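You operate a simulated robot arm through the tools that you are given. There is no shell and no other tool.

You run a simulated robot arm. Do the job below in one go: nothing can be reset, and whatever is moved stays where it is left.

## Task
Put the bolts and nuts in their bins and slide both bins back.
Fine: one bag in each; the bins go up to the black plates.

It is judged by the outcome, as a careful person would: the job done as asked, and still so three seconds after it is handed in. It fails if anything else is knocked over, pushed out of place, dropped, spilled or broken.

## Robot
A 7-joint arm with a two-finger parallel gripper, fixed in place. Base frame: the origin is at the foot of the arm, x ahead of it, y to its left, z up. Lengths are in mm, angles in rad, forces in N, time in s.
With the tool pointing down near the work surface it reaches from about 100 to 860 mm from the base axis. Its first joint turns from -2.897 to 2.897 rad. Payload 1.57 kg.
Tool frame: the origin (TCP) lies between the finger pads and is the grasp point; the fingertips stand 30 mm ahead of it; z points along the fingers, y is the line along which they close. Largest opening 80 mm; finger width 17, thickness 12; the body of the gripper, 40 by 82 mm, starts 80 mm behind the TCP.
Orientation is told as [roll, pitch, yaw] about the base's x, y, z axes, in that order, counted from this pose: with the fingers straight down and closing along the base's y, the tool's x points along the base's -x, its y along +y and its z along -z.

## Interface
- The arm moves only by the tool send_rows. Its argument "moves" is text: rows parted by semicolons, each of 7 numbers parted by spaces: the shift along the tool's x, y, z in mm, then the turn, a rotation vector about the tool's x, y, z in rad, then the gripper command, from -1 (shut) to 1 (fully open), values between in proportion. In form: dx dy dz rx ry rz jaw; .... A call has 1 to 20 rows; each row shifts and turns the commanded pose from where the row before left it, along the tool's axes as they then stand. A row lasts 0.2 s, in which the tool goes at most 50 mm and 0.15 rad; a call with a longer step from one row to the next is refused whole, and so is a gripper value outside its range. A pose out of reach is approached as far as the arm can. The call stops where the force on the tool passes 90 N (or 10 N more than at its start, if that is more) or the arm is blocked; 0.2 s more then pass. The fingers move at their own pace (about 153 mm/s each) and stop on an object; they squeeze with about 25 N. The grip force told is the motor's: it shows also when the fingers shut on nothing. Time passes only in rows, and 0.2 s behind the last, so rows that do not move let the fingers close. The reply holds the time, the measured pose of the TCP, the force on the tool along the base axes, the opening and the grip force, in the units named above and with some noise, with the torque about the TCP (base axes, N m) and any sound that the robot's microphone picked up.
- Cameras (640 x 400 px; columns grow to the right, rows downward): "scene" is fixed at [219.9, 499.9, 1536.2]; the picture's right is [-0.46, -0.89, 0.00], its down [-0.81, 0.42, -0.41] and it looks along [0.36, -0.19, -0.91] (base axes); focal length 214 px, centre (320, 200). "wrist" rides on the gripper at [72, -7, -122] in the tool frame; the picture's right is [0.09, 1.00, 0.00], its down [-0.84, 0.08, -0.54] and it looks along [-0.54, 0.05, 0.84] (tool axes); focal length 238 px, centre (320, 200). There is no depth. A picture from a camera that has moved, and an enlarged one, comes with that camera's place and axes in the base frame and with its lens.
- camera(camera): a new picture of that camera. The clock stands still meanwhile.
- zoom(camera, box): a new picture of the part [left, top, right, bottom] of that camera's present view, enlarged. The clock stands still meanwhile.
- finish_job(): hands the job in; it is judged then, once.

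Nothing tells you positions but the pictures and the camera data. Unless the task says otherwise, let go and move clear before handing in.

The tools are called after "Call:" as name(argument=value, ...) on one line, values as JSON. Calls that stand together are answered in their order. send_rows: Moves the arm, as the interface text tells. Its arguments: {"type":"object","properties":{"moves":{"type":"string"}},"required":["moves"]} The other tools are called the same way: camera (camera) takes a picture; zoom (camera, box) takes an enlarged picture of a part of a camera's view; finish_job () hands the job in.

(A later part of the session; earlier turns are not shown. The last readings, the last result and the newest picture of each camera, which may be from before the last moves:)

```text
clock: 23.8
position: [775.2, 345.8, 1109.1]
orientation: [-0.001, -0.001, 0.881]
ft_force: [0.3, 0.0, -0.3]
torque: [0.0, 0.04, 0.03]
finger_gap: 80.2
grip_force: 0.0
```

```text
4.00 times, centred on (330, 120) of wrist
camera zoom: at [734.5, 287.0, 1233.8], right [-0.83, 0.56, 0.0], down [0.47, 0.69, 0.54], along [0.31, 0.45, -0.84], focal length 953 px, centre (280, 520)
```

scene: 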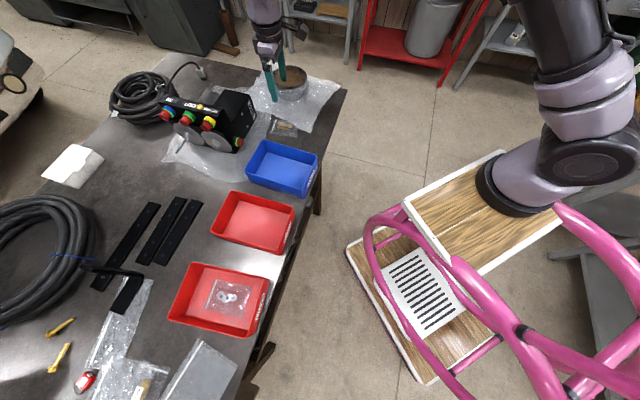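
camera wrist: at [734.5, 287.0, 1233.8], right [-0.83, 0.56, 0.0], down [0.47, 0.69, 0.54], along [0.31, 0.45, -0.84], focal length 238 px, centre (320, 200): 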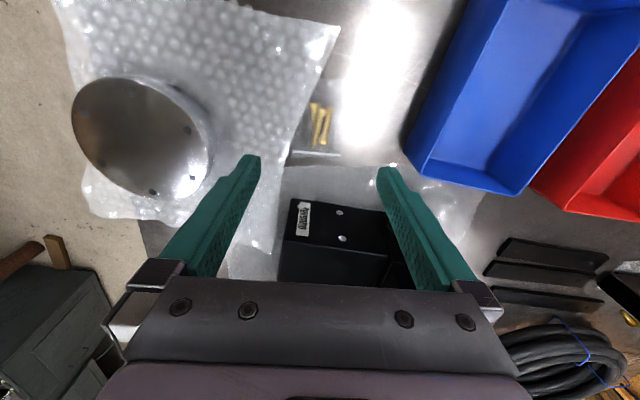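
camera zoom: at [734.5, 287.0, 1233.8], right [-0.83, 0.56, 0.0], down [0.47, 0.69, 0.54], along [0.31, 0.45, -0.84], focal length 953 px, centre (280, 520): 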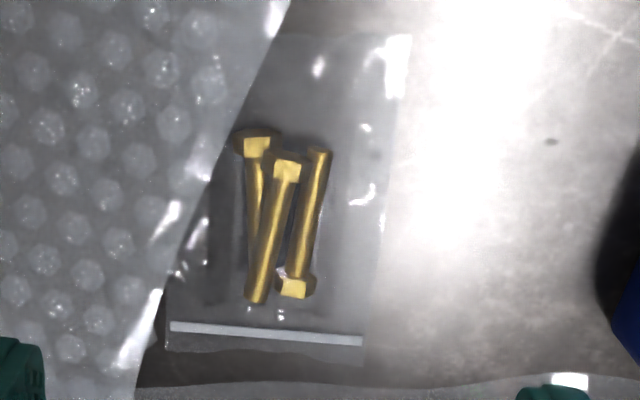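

Call:
send_rows(moves="0 1.5 30 0 0 0 1; 0 0 35 0 0 0 1; 0 0 35 0 0 0 1; -3 0 20 0 0 0 1; 0 0 0 0 0 0 1")

Call:
camera(camera="wrist")

Call:
zoom(camera="scene", box=[230, 60, 340, 150])

```text
clock: 25.0
position: [775.6, 347.5, 990.2]
orientation: [0.0, 0.0, 0.883]
ft_force: [0.7, -0.1, -0.1]
torque: [-0.02, -0.02, 0.03]
finger_gap: 80.2
grip_force: 0.0
```

```text
taken
camera wrist: at [735.7, 288.6, 1113.8], right [-0.83, 0.56, 0.0], down [0.47, 0.69, 0.54], along [0.31, 0.45, -0.84], focal length 238 px, centre (320, 200)
```

wrist: 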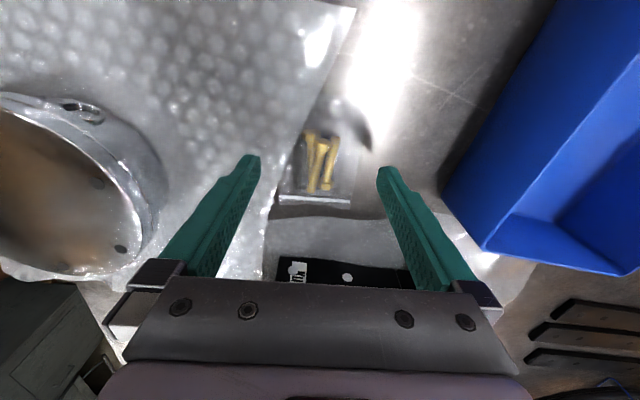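

```text
4.44 times, centred on (285, 105) of scene
camera zoom: at [219.9, 499.9, 1536.2], right [-0.46, -0.89, 0.0], down [-0.81, 0.42, -0.41], along [0.36, -0.19, -0.91], focal length 953 px, centre (476, 622)
```

zoom: 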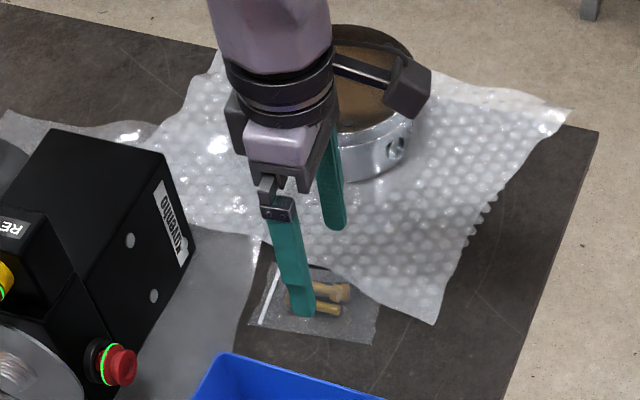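

Call:
send_rows(moves="0 0 16 0 0 0 1; 0 0 9 0 0 0 1; 0 0 3 0 0 0 1; 0 0 2 0 0 0 1; 0 0 0 0 0 0 1")

Call:
zoom(camera="wrist", box=[220, 80, 420, 230])

```text
clock: 26.2
position: [776.0, 347.1, 960.1]
orientation: [0.002, 0.001, 0.88]
ft_force: [-0.5, 0.3, -0.2]
torque: [0.0, -0.01, -0.01]
finger_gap: 80.1
grip_force: 0.2
```

```text
2.67 times, centred on (320, 155) of wrist
camera zoom: at [735.6, 288.9, 1083.5], right [-0.83, 0.56, 0.0], down [0.47, 0.69, 0.54], along [0.3, 0.45, -0.84], focal length 636 px, centre (320, 320)
```

zoom: 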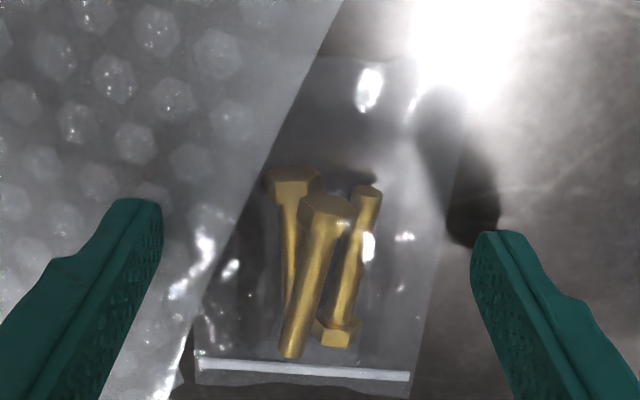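

Call:
send_rows(moves="0 0 1.5 0 0 0 1; 0 0 0 0 0 0 0.5; 0 0 0 0 0 0 0; 0 0 0 0 0 0 -0.5; 0 0 0 0 0 0 -1; 0 0 0 0 0 0 -1; 0 0 0 0 0 0 -1")

Call:
zoom(camera="wrist", box=[220, 80, 420, 230])

```text
clock: 27.8
position: [776.1, 347.7, 958.2]
orientation: [0.001, 0.001, 0.881]
ft_force: [0.4, -0.1, 0.2]
torque: [0.02, 0.02, -0.01]
finger_gap: 31.3
grip_force: 25.3
```

```text
2.67 times, centred on (320, 155) of wrist
camera zoom: at [735.5, 289.0, 1082.1], right [-0.83, 0.56, 0.0], down [0.47, 0.69, 0.54], along [0.3, 0.45, -0.84], focal length 636 px, centre (320, 320)
```

zoom: 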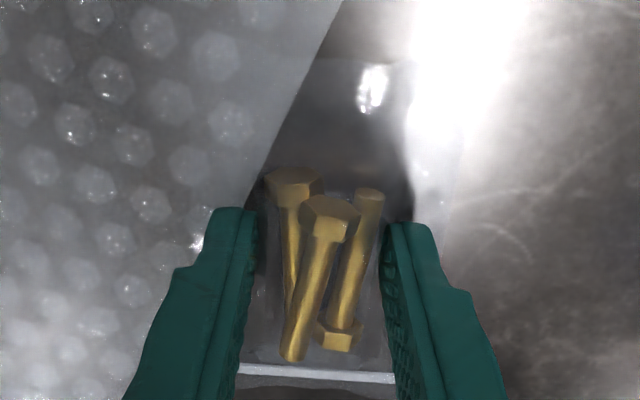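

Gripped again at 31 mm with 25 N. I'll raise it slowly to check the hold and that the wrap stays in place.

Call:
send_rows(moves="0 0 -4 0 0 0 -1; 0 0 -8 0 0 0 -1; 0 0 -12 0 0 0 -1; 0 0 0 0 0 0 -1")

Call:
zoom(camera="scene", box=[230, 50, 350, 140])

Call:
camera(camera="wrist")

```text
clock: 28.8
position: [776.5, 349.5, 983.7]
orientation: [0.001, 0.0, 0.882]
ft_force: [-0.7, -1.2, -0.5]
torque: [-0.01, -0.03, 0.01]
finger_gap: 31.3
grip_force: 24.5
```

```text
4.44 times, centred on (290, 95) of scene
camera zoom: at [219.9, 499.9, 1536.2], right [-0.46, -0.89, 0.0], down [-0.81, 0.42, -0.41], along [0.36, -0.19, -0.91], focal length 953 px, centre (453, 667)
```

zoom: 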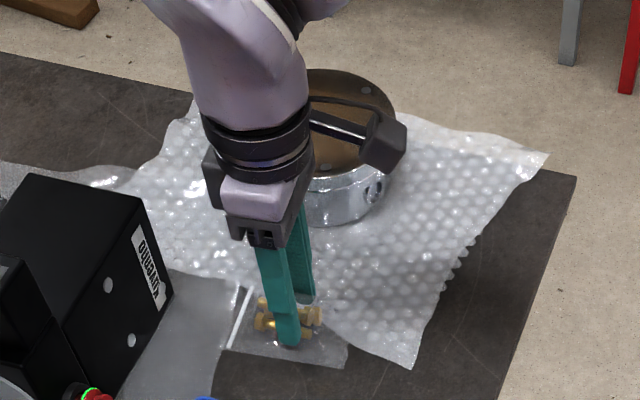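

```text
taken
camera wrist: at [735.7, 290.6, 1106.9], right [-0.83, 0.56, 0.0], down [0.47, 0.69, 0.54], along [0.3, 0.45, -0.84], focal length 238 px, centre (320, 200)
```

wrist: 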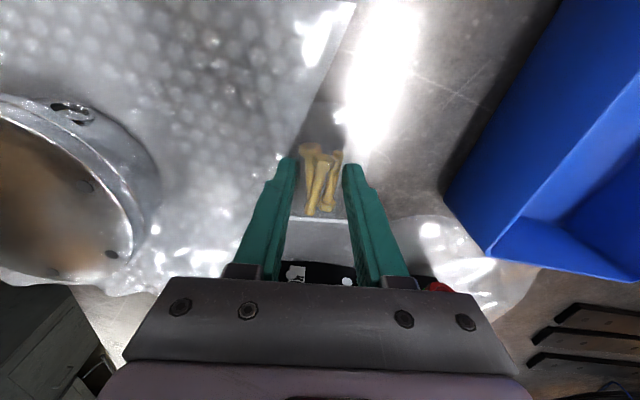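

Call:
send_rows(moves="0 0 -25 0 0 0 -1; 0 0 -35 0 0 0 -1; 0 0 -35 0 0 0 -1; 3 20 -25 0 0 0 -1; 3 42 -5 0 0 0 -1; 3 42 0 0 0 0 -1; 3 42 0 0 0 0 -1; 0 42 0 0 0 0 -1; 0 42 0 0 0 0 -1; 0 42 0 0 0 0 -1; 0 42 0 0 0 0 -1; 0 42 0 0 0 0 -1; 0 20 0 0 0 0.05 -1; 0 0 0 0 0 0.05 -1; 0 0 0 0 0 0 -1")

Call:
camera(camera="wrist")

Call:
camera(camera="scene")

```text
clock: 32.0
position: [478.1, 577.1, 1106.8]
orientation: [-0.001, -0.001, 0.78]
ft_force: [-0.4, 1.0, -1.2]
torque: [0.0, 0.03, 0.0]
finger_gap: 31.5
grip_force: 25.7
```

```text
taken
camera wrist: at [432.0, 524.3, 1229.6], right [-0.77, 0.64, 0.0], down [0.54, 0.64, 0.54], along [0.35, 0.42, -0.84], focal length 238 px, centre (320, 200)
```

wrist: 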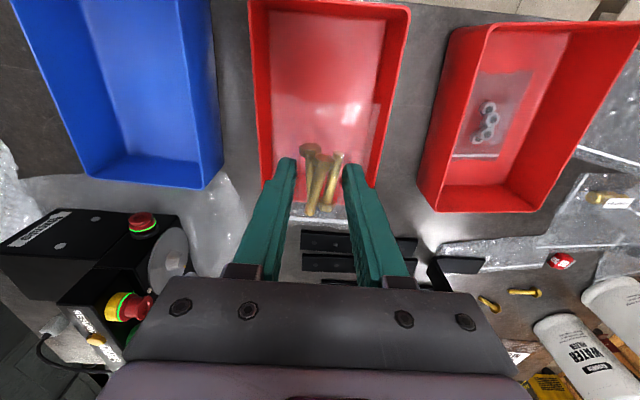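

```text
taken
```

scene: 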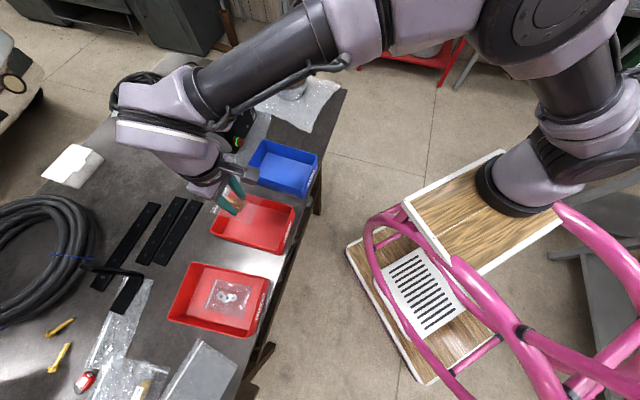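

The BOLTS bin is right below, centred at about (468, 572). I'll centre the bag over it and go down.

Call:
send_rows(moves="9 2 0 0 0 0 -1; 0 0 35 0 0 0 -1; 0 0 35 0 0 0 -1; 0 0 30 0 0 0 -1; 0 0 0 0 0 0 -1")

Call:
camera(camera="wrist")

Call:
zoom(camera="scene", box=[150, 160, 330, 290])

```text
clock: 33.2
position: [469.6, 573.9, 1005.9]
orientation: [0.001, 0.0, 0.78]
ft_force: [0.0, -0.7, -1.0]
torque: [-0.01, 0.04, -0.02]
finger_gap: 31.1
grip_force: 24.9
```

```text
taken
camera wrist: at [423.5, 519.1, 1130.0], right [-0.77, 0.64, 0.0], down [0.54, 0.64, 0.54], along [0.35, 0.42, -0.84], focal length 238 px, centre (320, 200)
```

wrist: 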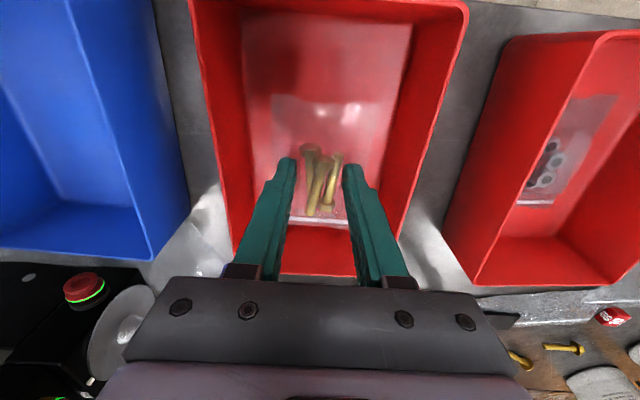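

```text
3.08 times, centred on (240, 225) of scene
camera zoom: at [219.9, 499.9, 1536.2], right [-0.46, -0.89, 0.0], down [-0.81, 0.42, -0.41], along [0.36, -0.19, -0.91], focal length 660 px, centre (566, 123)
```

zoom: 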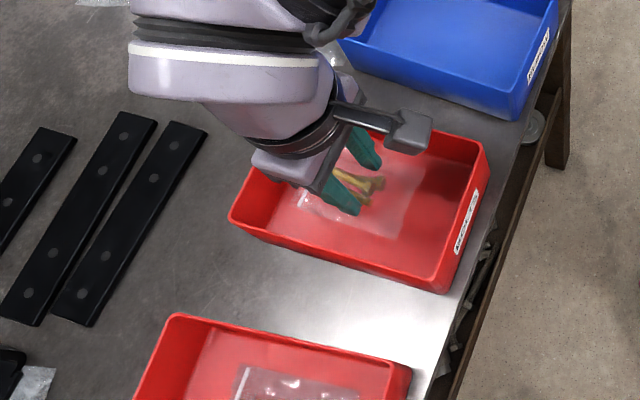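

Call:
send_rows(moves="0 1 20 0 0 0 -1; 0 0 15 0 0 0 -1; 0 0 5 0 0 0 -1; 0 0 2 0 0 0 -1; 0 0 0 0 0 0 -1")

Call:
zoom(camera="wrist", box=[180, 0, 480, 290])

```text
clock: 34.4
position: [469.4, 573.3, 965.7]
orientation: [-0.001, 0.001, 0.783]
ft_force: [0.0, -0.2, -1.3]
torque: [0.0, 0.01, 0.01]
finger_gap: 31.4
grip_force: 25.0
```

```text
1.38 times, centred on (330, 145) of wrist
camera zoom: at [423.5, 519.7, 1088.2], right [-0.77, 0.64, 0.0], down [0.54, 0.64, 0.54], along [0.35, 0.42, -0.84], focal length 329 px, centre (306, 276)
```

zoom: 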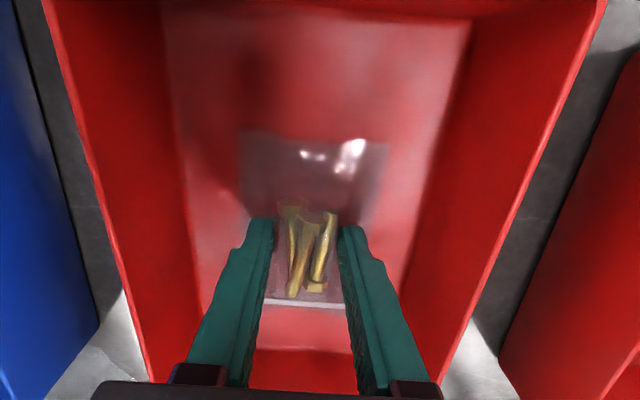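

Call:
send_rows(moves="0 0 2 0 0 0 -1; 0 0 0 0 0 0 -1")

```text
clock: 35.0
position: [470.0, 573.7, 962.3]
orientation: [-0.001, 0.0, 0.782]
ft_force: [-0.1, -0.3, -0.8]
torque: [0.0, 0.0, 0.02]
finger_gap: 31.4
grip_force: 24.9
```

Call:
send_rows(moves="0 0 1 0 0 0 -1; 0 0 0 0 0 0 -1; 0 0 0 0 0 0 -0.1; 0 0 0 0 0 0 0.1; 0 0 0 0 0 0 0.25; 0 0 0 0 0 0 0.25; 0 0 -15 0 0 0 0.25; 0 0 -30 0 0 0 0.25; 0 0 -35 0 0 0 0.25; 0 0 -35 0 0 0 0.25; 0 0 0 0 0 0 0.25")

Call:
camera(camera="wrist")

Call:
zoom(camera="scene", box=[150, 160, 330, 290])

```text
clock: 37.4
position: [471.2, 574.6, 1077.0]
orientation: [0.001, 0.0, 0.78]
ft_force: [-0.2, 0.8, -0.4]
torque: [0.03, 0.03, -0.01]
finger_gap: 49.8
grip_force: 0.1
```

```text
taken
camera wrist: at [425.4, 519.2, 1199.7], right [-0.77, 0.64, 0.0], down [0.54, 0.64, 0.54], along [0.35, 0.42, -0.84], focal length 238 px, centre (320, 200)
```

wrist: 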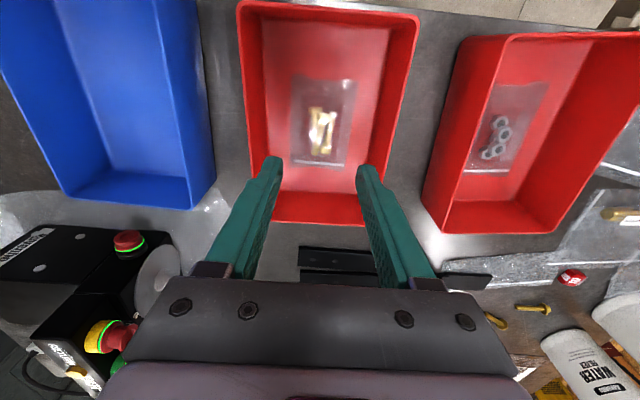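

```text
3.08 times, centred on (240, 225) of scene
camera zoom: at [219.9, 499.9, 1536.2], right [-0.46, -0.89, 0.0], down [-0.81, 0.42, -0.41], along [0.36, -0.19, -0.91], focal length 660 px, centre (566, 123)
```

zoom: 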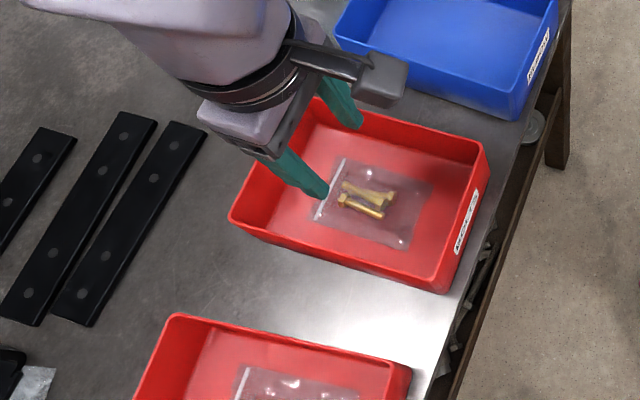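

Both bags are in their bins. I'll back off and rise to get a clear look at the bins and plates for the sliding.

Call:
send_rows(moves="0 0 -30 0 0 0 0.25; 35 18 -20 0 0 -0.02 0.25; 36 18 -20 0 0 0 0.25; 36 18 -20 0 0 0 0.25; 36 18 -20 0 0 0 0.25; 36 18 -10 0 0 0 0.25; 0 0 0 0 0 0 0.25")

Call:
camera(camera="wrist")

Call:
camera(camera="scene")

```text
clock: 39.0
position: [279.4, 509.4, 1198.1]
orientation: [0.001, -0.001, 0.802]
ft_force: [-0.2, -0.5, -0.2]
torque: [0.01, 0.03, 0.04]
finger_gap: 49.7
grip_force: 0.0
```

```text
taken
camera wrist: at [235.4, 454.1, 1321.6], right [-0.78, 0.63, 0.0], down [0.53, 0.66, 0.54], along [0.34, 0.42, -0.84], focal length 238 px, centre (320, 200)
```

wrist: 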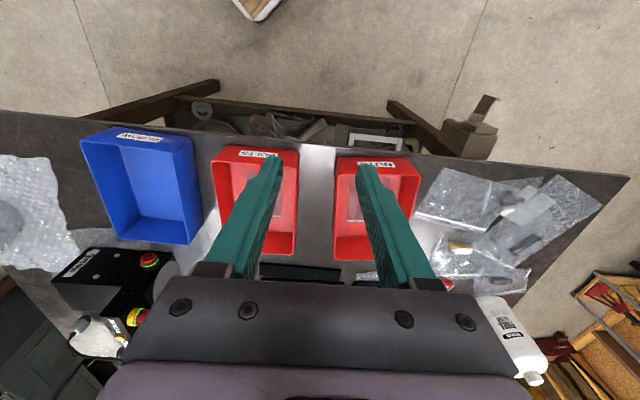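

```text
taken
```

scene: 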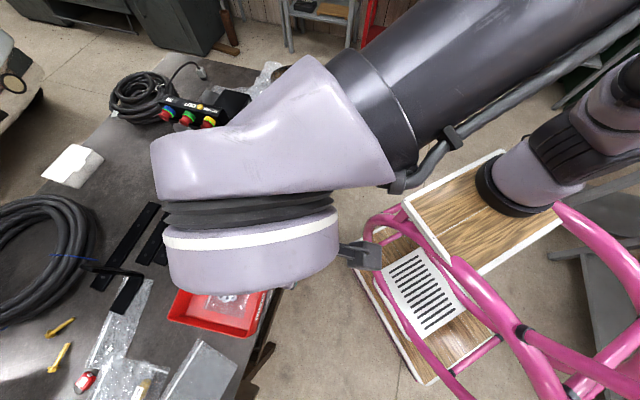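

Call:
send_rows(moves="-13 -44 5 0 0 0 0.25; -13 -44 5 0 0 0 0.25; -13 -44 5 0 0 0 0.25; -13 -44 5 0 0 0 0.25; -13 -44 5 0 0 0 0.25; -13 -44 5 0 0 0 0.25; 0 0 0 0 0 0 0.25")

Call:
camera(camera="wrist")

Call:
camera(camera="scene")

```text
clock: 40.6
position: [523.9, 380.2, 1165.8]
orientation: [0.0, 0.0, 0.8]
ft_force: [-0.2, -0.3, -0.8]
torque: [0.04, -0.03, 0.01]
finger_gap: 50.3
grip_force: 0.1
```

```text
taken
camera wrist: at [478.3, 324.8, 1290.1], right [-0.78, 0.63, 0.0], down [0.53, 0.66, 0.54], along [0.34, 0.42, -0.84], focal length 238 px, centre (320, 200)
```

wrist: 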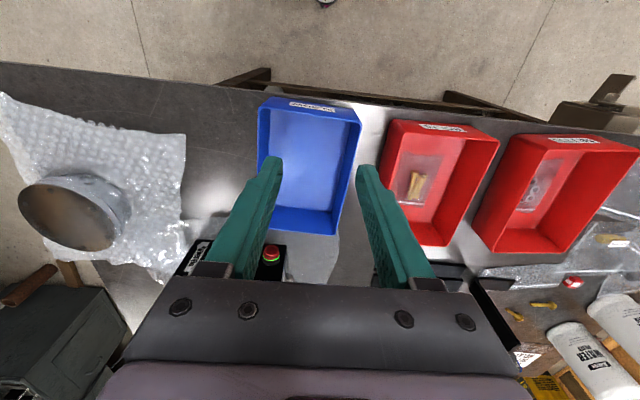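

```text
taken
```

scene: 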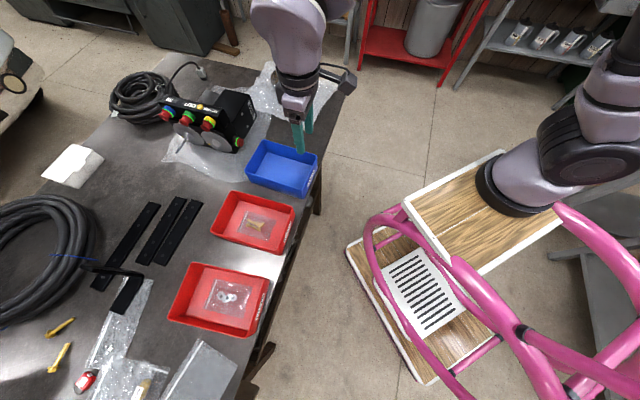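

Call:
zoom(camera="scene", box=[140, 180, 300, 280])

Call:
zoom(camera="scene", box=[90, 240, 280, 350])

Call:
zoom(camera="wrist", box=[360, 100, 640, 300])

```text
4.00 times, centred on (220, 230) of scene
camera zoom: at [219.9, 499.9, 1536.2], right [-0.46, -0.89, 0.0], down [-0.81, 0.42, -0.41], along [0.36, -0.19, -0.91], focal length 858 px, centre (720, 80)
```

zoom: 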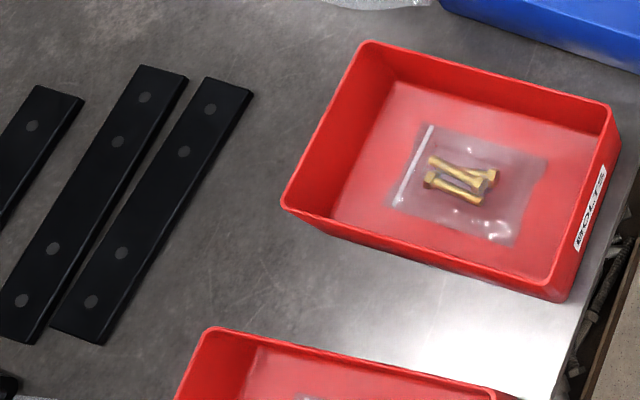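

```text
3.37 times, centred on (185, 295) of scene
camera zoom: at [219.9, 499.9, 1536.2], right [-0.46, -0.89, 0.0], down [-0.81, 0.42, -0.41], along [0.36, -0.19, -0.91], focal length 722 px, centre (775, -120)
```

zoom: 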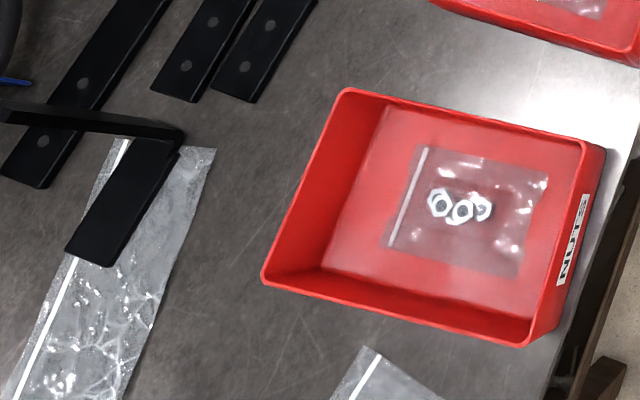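

```text
2.00 times, centred on (500, 200) of wrist
camera zoom: at [478.3, 324.8, 1290.1], right [-0.78, 0.63, 0.0], down [0.53, 0.66, 0.54], along [0.34, 0.42, -0.84], focal length 477 px, centre (-40, 200)
```

zoom: 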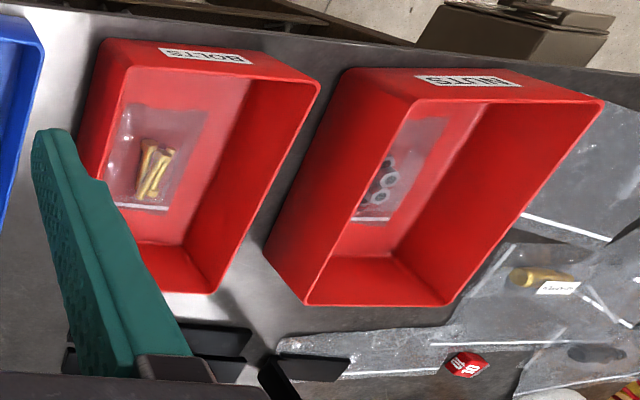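

I now have the geometry. The bins are straight boxes of about 125×185×64 mm, with their fronts at n≈645 in the table frame. The nearest plate's front edge is at n≈932, so each bin slides back about 100 mm. I'll go down in front of the BOLTS bin with the fingers wide open, so both push evenly on its front wall.

Call:
send_rows(moves="10 43 0 0 0 0.016 1; 10 43 0 0 0 0 1; 10 43 0 0 0 0 1; 10 43 0 0 0 0 1; 0 0 40 0 0 0 1; 0 0 40 0 0 0 1; 0 0 40 0 0 0 1; 0 0 40 0 0 0 1; 0 0 0 0 0 0 1")

Call:
camera(camera="wrist")

Call:
camera(camera="scene")

```text
clock: 42.6
position: [370.8, 476.1, 1005.8]
orientation: [0.0, 0.001, 0.785]
ft_force: [0.2, -0.5, 0.4]
torque: [-0.02, -0.04, -0.04]
finger_gap: 79.9
grip_force: 0.1
```

```text
taken
camera wrist: at [326.2, 421.0, 1129.0], right [-0.77, 0.64, 0.0], down [0.54, 0.65, 0.54], along [0.35, 0.42, -0.84], focal length 238 px, centre (320, 200)
```

wrist: 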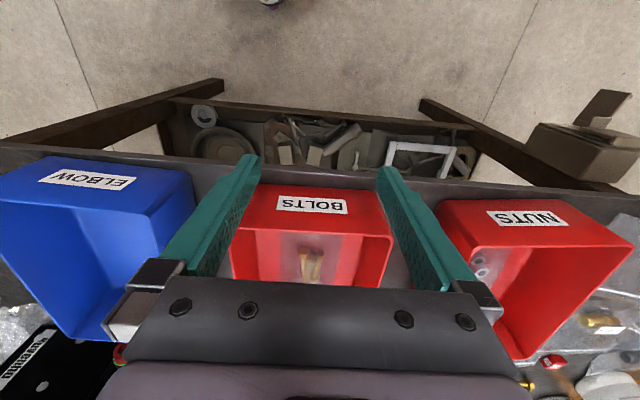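

```text
taken
```

scene: 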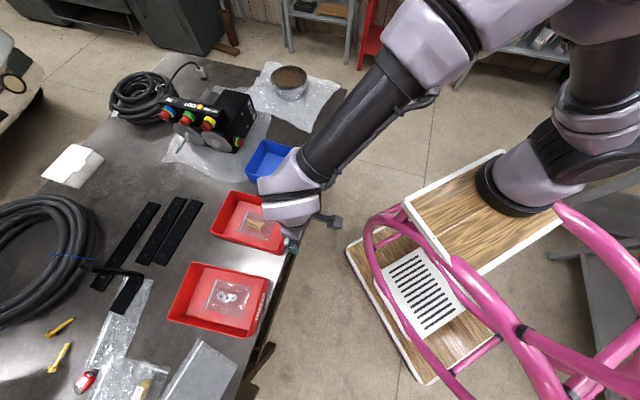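

Call:
send_rows(moves="0 -2.5 20 0 0 0 1; 0 0 21 0 0 0 1; -12 0 0 0 0 0 1; -12 0 0 0 0 0 1; -6 0 0 0 0 0 1; 0 0 0 0 0 0 1")

Call:
camera(camera="wrist")

```text
clock: 44.0
position: [396.6, 491.9, 965.5]
orientation: [-0.001, 0.001, 0.786]
ft_force: [0.4, 0.5, -1.2]
torque: [0.0, 0.02, 0.04]
finger_gap: 80.2
grip_force: 0.0
```

```text
taken
camera wrist: at [350.3, 438.7, 1088.8], right [-0.77, 0.64, 0.0], down [0.54, 0.65, 0.54], along [0.35, 0.42, -0.84], focal length 238 px, centre (320, 200)
```

wrist: 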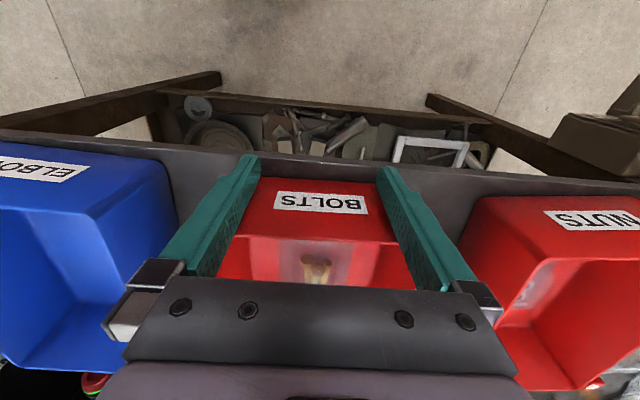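

The fingertips are level, just short of the front wall. I'll advance slowly to make contact.

Call:
send_rows(moves="-4 0 0 0 0 0 1; -4 0 0 0 0 0 1; -4 0 0 0 0 0 1; -4 0 0 0 0 0 1; 0 0 0 0 0 0 1")

Call:
camera(camera="wrist")

Call:
zoom(camera="scene", box=[140, 180, 300, 280])

```text
clock: 45.2
position: [408.1, 503.8, 966.8]
orientation: [0.002, 0.0, 0.786]
ft_force: [0.1, -0.2, 0.1]
torque: [0.02, -0.03, 0.0]
finger_gap: 80.0
grip_force: 0.1
```

```text
taken
camera wrist: at [362.0, 450.2, 1090.1], right [-0.77, 0.64, 0.0], down [0.54, 0.65, 0.54], along [0.35, 0.42, -0.84], focal length 238 px, centre (320, 200)
```

wrist: 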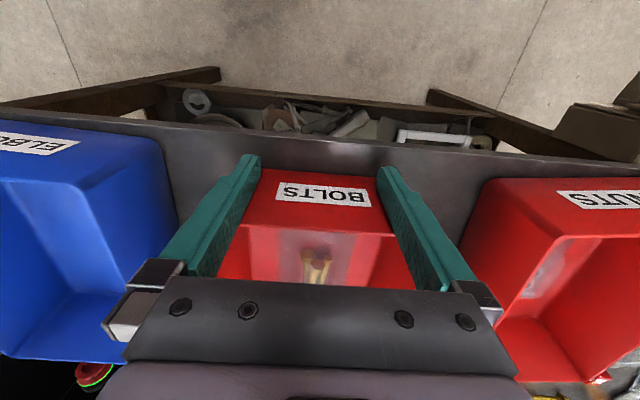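

```text
4.00 times, centred on (220, 230) of scene
camera zoom: at [219.9, 499.9, 1536.2], right [-0.46, -0.89, 0.0], down [-0.81, 0.42, -0.41], along [0.36, -0.19, -0.91], focal length 858 px, centre (720, 80)
```

zoom: 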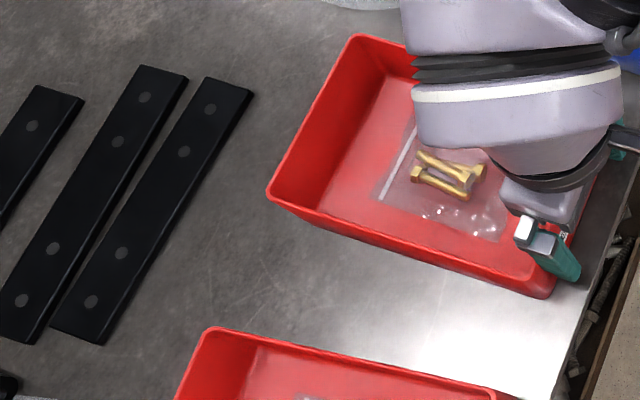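

The bin is sliding smoothly and squaring up with almost no force. About 90 mm remain, so I'll push another 70 mm and then re-check.

Call:
send_rows(moves="-6 0 0 0 0 0 1; -8 0 0 0 0 0 1; -8 0 0 0 0 0 1; -8 0 0 0 0 0 1; -8 0 0 0 0 0 1; -8 0 0 0 0 0 1; -8 0 0 0 0 0 1; -8 0 0 0 0 0 1; -5 0 0 0 0 0 1; -3 0 0 0 0 0 1; 0 0 0 0 0 0 1")

Call:
camera(camera="wrist")

Call:
zoom(camera="scene", box=[140, 180, 300, 280])

```text
clock: 47.6
position: [459.0, 553.6, 964.6]
orientation: [0.0, -0.002, 0.786]
ft_force: [-0.8, -0.2, 0.0]
torque: [0.01, -0.02, 0.04]
finger_gap: 79.8
grip_force: 0.0
```

```text
taken
camera wrist: at [412.3, 499.3, 1089.6], right [-0.77, 0.64, 0.0], down [0.54, 0.65, 0.54], along [0.35, 0.42, -0.84], focal length 238 px, centre (320, 200)
```

wrist: 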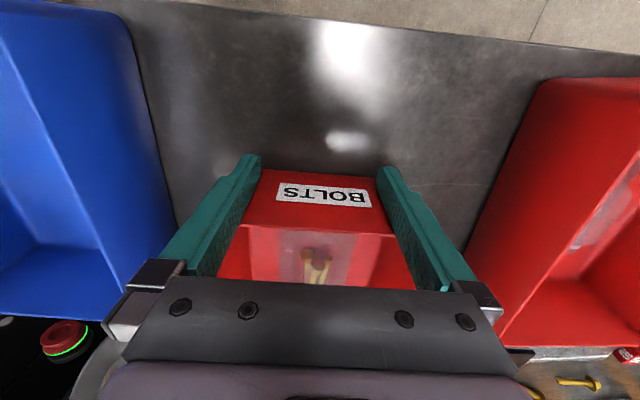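

```text
4.00 times, centred on (220, 230) of scene
camera zoom: at [219.9, 499.9, 1536.2], right [-0.46, -0.89, 0.0], down [-0.81, 0.42, -0.41], along [0.36, -0.19, -0.91], focal length 858 px, centre (720, 80)
```

zoom: 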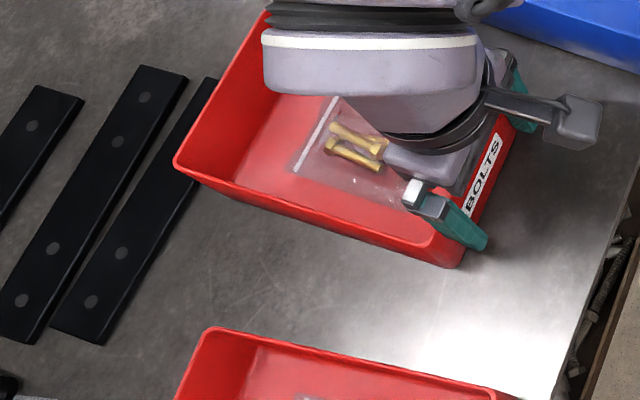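

Call:
zoom(camera="scene", box=[170, 195, 230, 235])

```text
10.00 times, centred on (200, 215) of scene
camera zoom: at [219.9, 499.9, 1536.2], right [-0.46, -0.89, 0.0], down [-0.81, 0.42, -0.41], along [0.36, -0.19, -0.91], focal length 2145 px, centre (1520, 50)
```

zoom: 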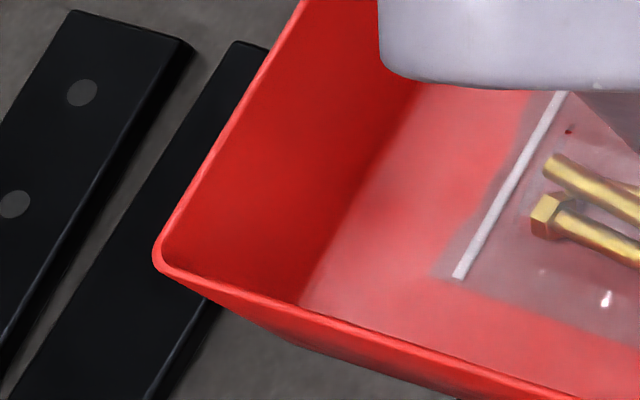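

The bin's base is about 24 mm from the plate. I'll close most of that, then creep in until the force shows contact.

Call:
send_rows(moves="-4 0 0 0 0 0 1; -5 0 0 0 0 0 1; -4 0 0 0 0 0 1; -2 0 0 0 0 0 1; -1 0 0 0 0 0 1; 0 0 0 0 0 0 1")

Call:
zoom(camera="scene", box=[150, 180, 230, 235])

```text
clock: 49.0
position: [467.9, 566.1, 967.0]
orientation: [0.0, -0.001, 0.786]
ft_force: [-1.3, -1.1, 0.0]
torque: [-0.01, -0.03, 0.04]
finger_gap: 80.1
grip_force: 0.0
```

```text
7.27 times, centred on (190, 208) of scene
camera zoom: at [219.9, 499.9, 1536.2], right [-0.46, -0.89, 0.0], down [-0.81, 0.42, -0.41], along [0.36, -0.19, -0.91], focal length 1560 px, centre (1266, 146)
```

zoom: 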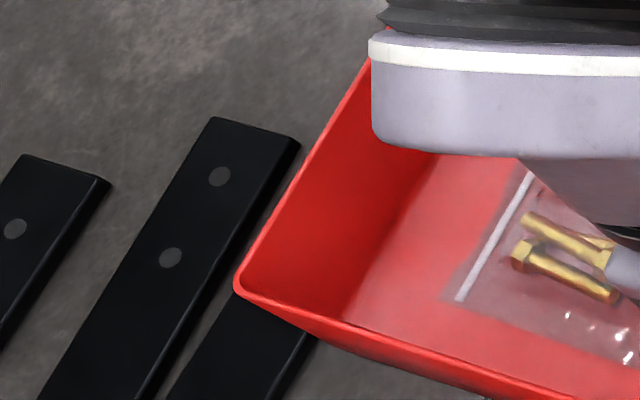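

Call:
send_rows(moves="-2 0 0 0 0 0 1; -2 0 0 0 0 0 1; -1 0 0 0 0 0 1; 0 0 0 0 0 0 1")

Call:
zoom(camera="scene", box=[160, 195, 210, 230])

```text
clock: 50.0
position: [473.6, 568.6, 966.2]
orientation: [-0.001, -0.002, 0.786]
ft_force: [-1.4, -0.8, 0.9]
torque: [-0.01, -0.02, -0.03]
finger_gap: 80.0
grip_force: 0.0
```

```text
11.43 times, centred on (185, 212) of scene
camera zoom: at [219.9, 499.9, 1536.2], right [-0.46, -0.89, 0.0], down [-0.81, 0.42, -0.41], along [0.36, -0.19, -0.91], focal length 2451 px, centre (1863, 57)
```

zoom: 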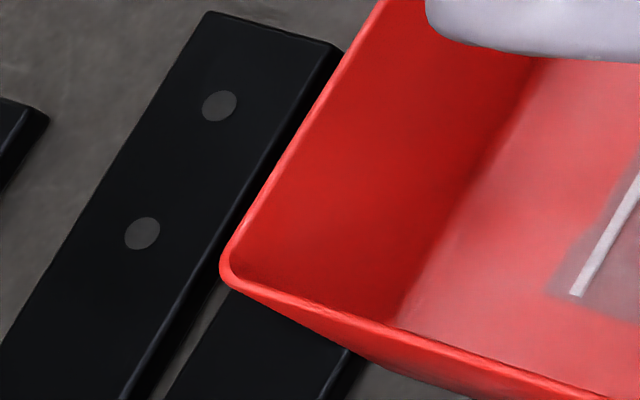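

Call:
send_rows(moves="-1 0 0 0 0 0 1; -1 0 0 0 0 0 1; 0 0 0 0 0 0 1")

Call:
zoom(camera="scene", box=[175, 205, 205, 230])

```text
clock: 50.8
position: [473.6, 571.0, 966.8]
orientation: [0.001, 0.0, 0.786]
ft_force: [-0.8, -1.7, 0.1]
torque: [0.03, -0.01, 0.05]
finger_gap: 80.0
grip_force: 0.0
```

```text
16.00 times, centred on (190, 218) of scene
camera zoom: at [219.9, 499.9, 1536.2], right [-0.46, -0.89, 0.0], down [-0.81, 0.42, -0.41], along [0.36, -0.19, -0.91], focal length 3432 px, centre (2400, -80)
```

zoom: 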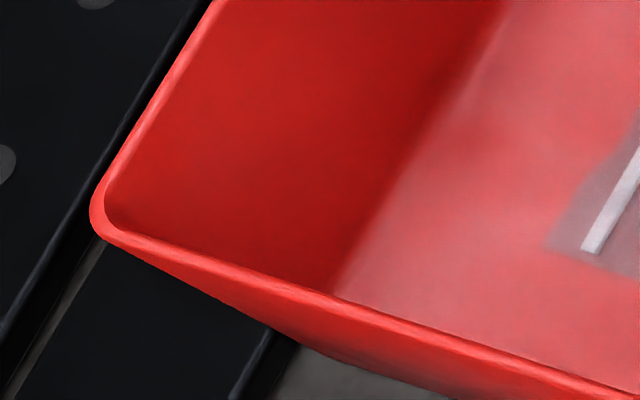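

Call:
send_rows(moves="-1 0 0 0 0 0 1; 0 0 0 0 0 0 1")

Call:
send_rows(moves="-1 0 0 0 0 0 1; 0 0 0 0 0 0 1")

Call:
zoom(camera="scene", box=[175, 205, 205, 230])

```text
clock: 51.4
position: [474.7, 571.2, 967.7]
orientation: [-0.001, 0.0, 0.787]
ft_force: [-1.0, -2.2, 0.5]
torque: [0.02, -0.04, 0.02]
finger_gap: 79.9
grip_force: 0.1
```

```text
clock: 52.0
position: [474.3, 571.1, 966.9]
orientation: [0.0, -0.001, 0.785]
ft_force: [-1.0, -1.5, 0.2]
torque: [0.04, -0.03, -0.02]
finger_gap: 80.1
grip_force: 0.0
```

```text
16.00 times, centred on (190, 218) of scene
camera zoom: at [219.9, 499.9, 1536.2], right [-0.46, -0.89, 0.0], down [-0.81, 0.42, -0.41], along [0.36, -0.19, -0.91], focal length 3432 px, centre (2400, -80)
```

zoom: 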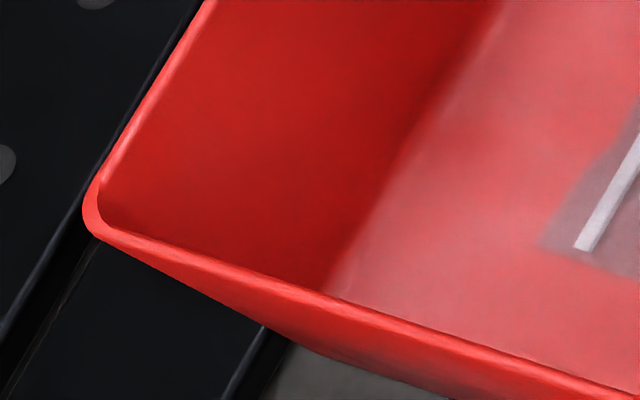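

Call:
send_rows(moves="-1 0 0 0 0 0 1; 0 0 0 0 0 0 1")

Call:
send_rows(moves="-1 0 0 0 0 0 1; 0 0 0 0 0 0 1")

Call:
zoom(camera="scene", box=[175, 205, 205, 230])

```text
clock: 52.6
position: [474.4, 572.7, 966.1]
orientation: [0.001, -0.001, 0.786]
ft_force: [-0.2, -1.9, 0.6]
torque: [0.01, -0.01, 0.06]
finger_gap: 79.8
grip_force: 0.0
```

```text
clock: 53.2
position: [476.6, 573.2, 967.1]
orientation: [0.001, 0.001, 0.784]
ft_force: [-0.8, -1.2, 0.7]
torque: [0.02, 0.01, 0.01]
finger_gap: 80.0
grip_force: 0.0
```

```text
16.00 times, centred on (190, 218) of scene
camera zoom: at [219.9, 499.9, 1536.2], right [-0.46, -0.89, 0.0], down [-0.81, 0.42, -0.41], along [0.36, -0.19, -0.91], focal length 3432 px, centre (2400, -80)
```

zoom: 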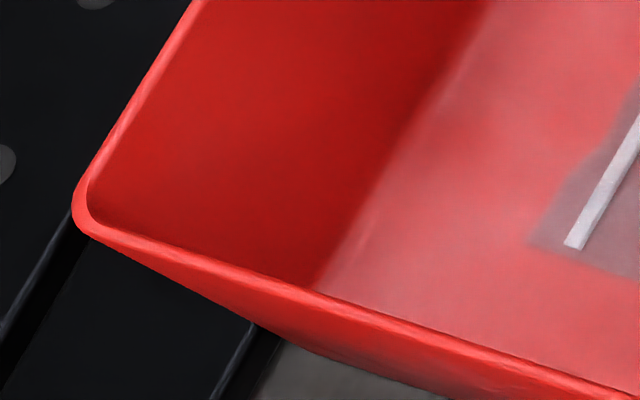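

The last small step may have started to shift the plate, so I'll stop pushing and compare its far end with the earlier picture.

Call:
zoom(camera="scene", box=[140, 180, 300, 280])

Call:
zoom(camera="scene", box=[135, 235, 185, 270])

Call:
zoom(camera="scene", box=[170, 190, 210, 220])

```text
4.00 times, centred on (220, 230) of scene
camera zoom: at [219.9, 499.9, 1536.2], right [-0.46, -0.89, 0.0], down [-0.81, 0.42, -0.41], along [0.36, -0.19, -0.91], focal length 858 px, centre (720, 80)
```

zoom: 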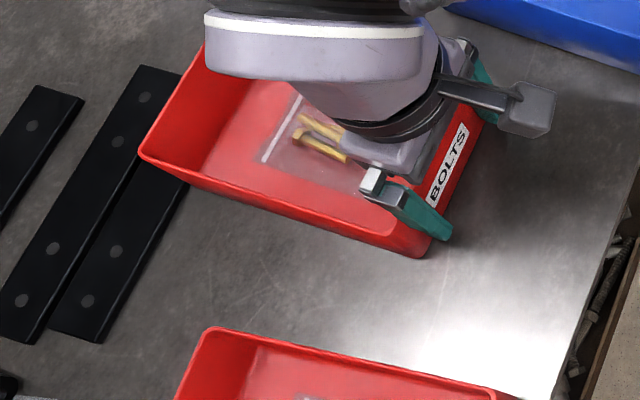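

```text
11.43 times, centred on (160, 252) of scene
camera zoom: at [219.9, 499.9, 1536.2], right [-0.46, -0.89, 0.0], down [-0.81, 0.42, -0.41], along [0.36, -0.19, -0.91], focal length 2451 px, centre (2149, -400)
```

zoom: 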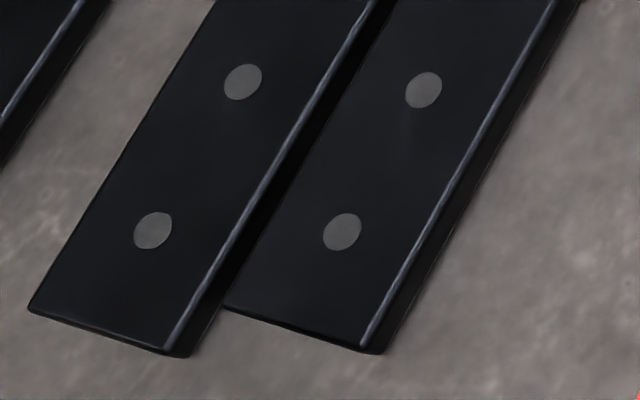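

```text
13.33 times, centred on (190, 205) of scene
camera zoom: at [219.9, 499.9, 1536.2], right [-0.46, -0.89, 0.0], down [-0.81, 0.42, -0.41], along [0.36, -0.19, -0.91], focal length 2860 px, centre (2053, 133)
```

zoom: 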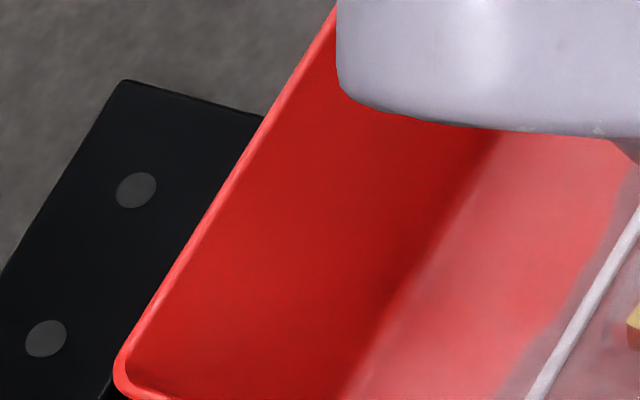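

The front plate is loose and I've nudged it by several millimetres, so it needs measuring and setting right. I'll back off and clear the view first.

Call:
send_rows(moves="10 0 0 0 0 0 1; 20 0 0 0 0 0 1; 10 0 -40 0 0 0 1; 10 -30 -35 0 0 0 1; 10 -40 -25 0 0 0 1; 10 -45 -15 0 0 0 1; 10 -45 -10 0 0 0 1; 0 -45 -10 0 0 0 1; 0 0 0 0 0 0 1")

Call:
camera(camera="scene")

Call:
zoom(camera="scene", box=[80, 180, 240, 280])

Call:
camera(camera="wrist")

```text
clock: 55.2
position: [565.0, 371.4, 1100.2]
orientation: [-0.001, 0.001, 0.787]
ft_force: [0.3, 0.5, -0.5]
torque: [-0.02, -0.02, 0.02]
finger_gap: 80.2
grip_force: 0.0
```

```text
taken
```

scene: 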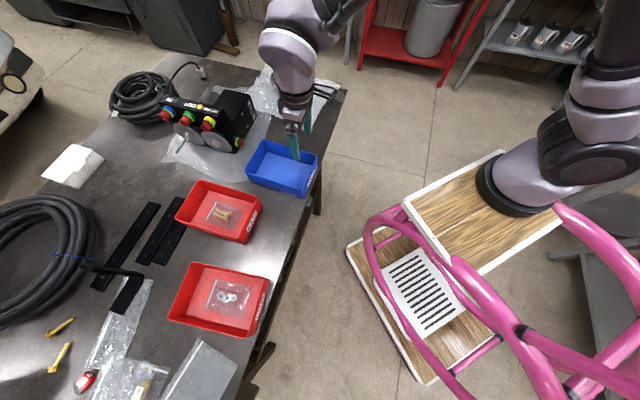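

```text
4.00 times, centred on (160, 230) of scene
camera zoom: at [219.9, 499.9, 1536.2], right [-0.46, -0.89, 0.0], down [-0.81, 0.42, -0.41], along [0.36, -0.19, -0.91], focal length 858 px, centre (960, 80)
```

zoom: 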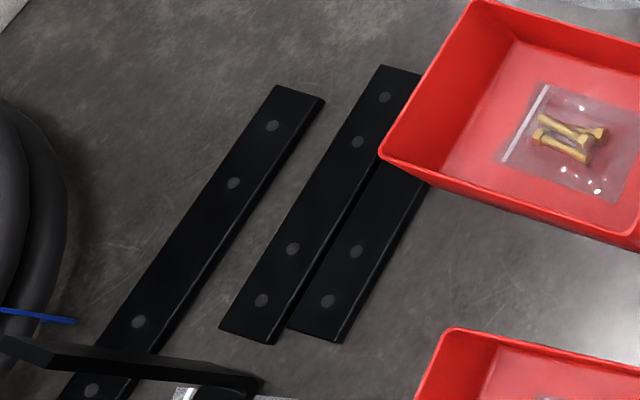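

```text
taken
camera wrist: at [519.3, 317.2, 1224.7], right [-0.77, 0.64, 0.0], down [0.54, 0.65, 0.54], along [0.35, 0.42, -0.84], focal length 238 px, centre (320, 200)
```

wrist: 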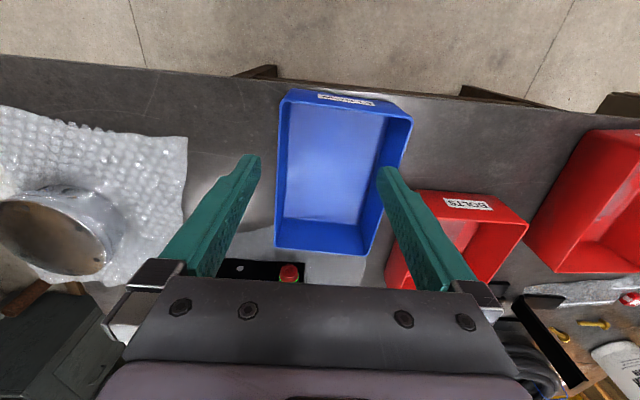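

The front plate has shifted about 6 mm at its middle and turned roughly 2°. To set it right I'll draw the BOLTS bin back a little by its front wall, move the plate back to its place, then bring the bin up to it gently. First I'll turn the gripper to straddle the front wall.

Call:
send_rows(moves="0 0 0 0 0 0.143 1; 0 0 0 0 0 0.143 1; 0 0 0 0 0 0.143 1; 0 0 0 0 0 0.143 1; 0 0 0 0 0 0.143 1; 0 0 0 0 0 0.143 1; 0 0 0 0 0 0.143 1; 0 0 0 0 0 0.143 0.5; 0 0 0 0 0 0.143 0; 0 0 0 0 0 0.143 0; 0 0 0 0 0 0.142 0; 42 18 0 0 0 0 0; 42 18 0 0 0 0 0; 42 18 0 0 0 0 0; 42 18 0 0 0 0 0; 42 18 0 0 0 0 0; 0 0 0 0 0 0 0")

Call:
camera(camera="wrist")

Call:
camera(camera="scene")

```text
clock: 58.8
position: [479.5, 584.4, 1100.8]
orientation: [0.0, 0.001, -0.786]
ft_force: [-0.3, -0.6, -0.7]
torque: [0.0, 0.01, 0.0]
finger_gap: 40.0
grip_force: 0.0
```

```text
taken
camera wrist: at [424.7, 631.6, 1224.1], right [0.64, 0.77, 0.0], down [0.65, -0.54, 0.54], along [0.42, -0.35, -0.84], focal length 238 px, centre (320, 200)
```

wrist: 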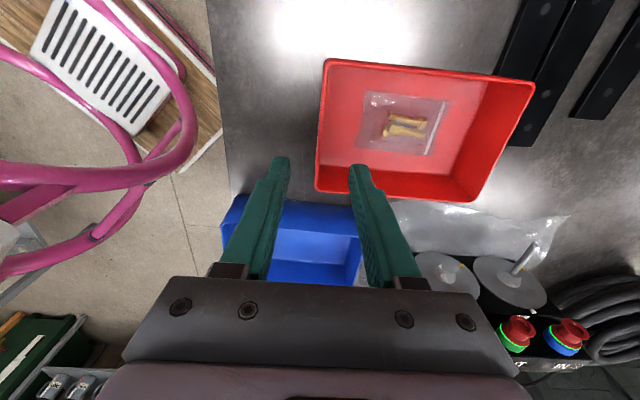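

```text
taken
```

scene: 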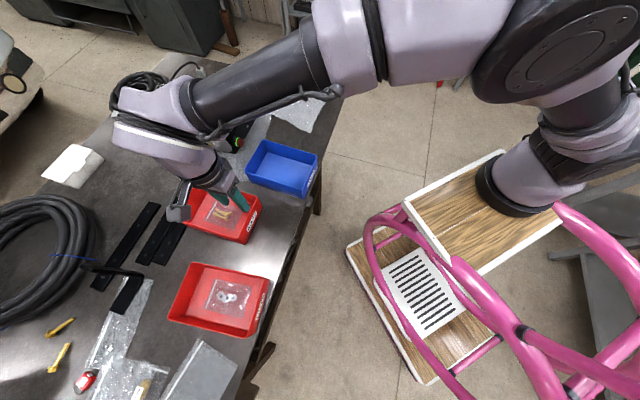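

The fingers straddle the front wall nicely. I'll go down so the tips reach about 30 mm below the rim and close on the wall.

Call:
send_rows(moves="0 0 40 0 0 0 0; 0 0 40 0 0 0 0; 0 0 25 0 0 0 0; 0 0 0 0 0 0 0")

Call:
camera(camera="wrist")

Call:
zoom(camera="scene", box=[160, 160, 290, 260])

```text
clock: 59.8
position: [479.9, 582.8, 995.8]
orientation: [-0.001, 0.0, -0.786]
ft_force: [0.0, -1.1, -0.1]
torque: [-0.01, -0.04, -0.02]
finger_gap: 39.8
grip_force: 0.1
```

```text
taken
camera wrist: at [424.7, 630.7, 1118.9], right [0.64, 0.77, 0.0], down [0.65, -0.54, 0.54], along [0.42, -0.35, -0.84], focal length 238 px, centre (320, 200)
```

wrist: 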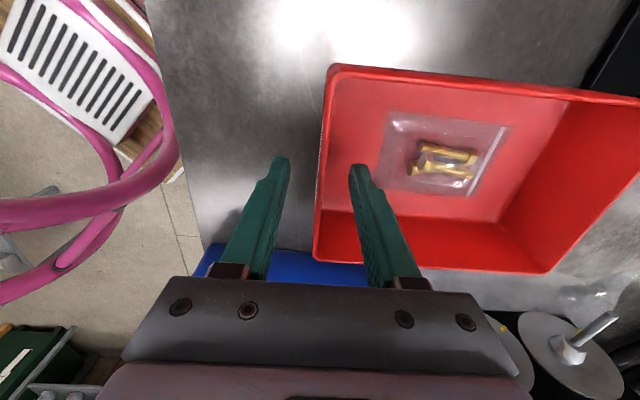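

```text
4.00 times, centred on (225, 210) of scene
camera zoom: at [219.9, 499.9, 1536.2], right [-0.46, -0.89, 0.0], down [-0.81, 0.42, -0.41], along [0.36, -0.19, -0.91], focal length 858 px, centre (700, 160)
```

zoom: 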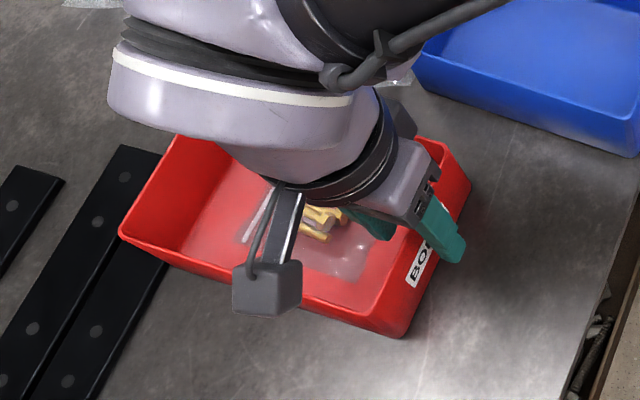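

Call:
send_rows(moves="0 0 0 0 0 0 -0.5; 0 0 0 0 0 0 -0.85; 0 0 0 0 0 0 -1; 0 0 0 0 0 0 -1; 0 0 0 0 0 0 -1")

Call:
camera(camera="wrist")

```text
clock: 61.0
position: [479.2, 583.1, 996.4]
orientation: [0.001, 0.0, -0.787]
ft_force: [-0.4, 0.5, 0.3]
torque: [0.01, -0.03, -0.04]
finger_gap: 2.8
grip_force: 24.0
```

```text
taken
camera wrist: at [424.8, 630.8, 1119.1], right [0.64, 0.77, 0.0], down [0.65, -0.54, 0.54], along [0.42, -0.35, -0.84], focal length 238 px, centre (320, 200)
```

wrist: 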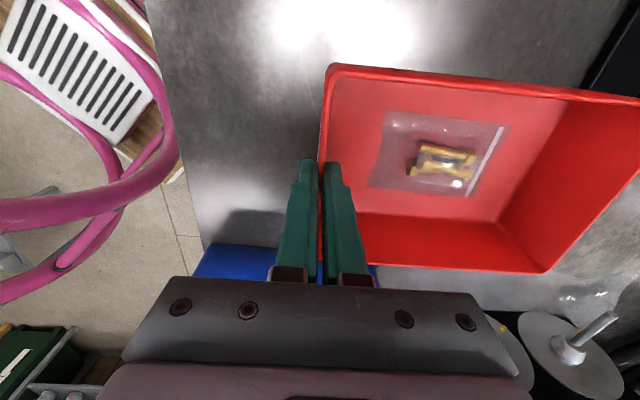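

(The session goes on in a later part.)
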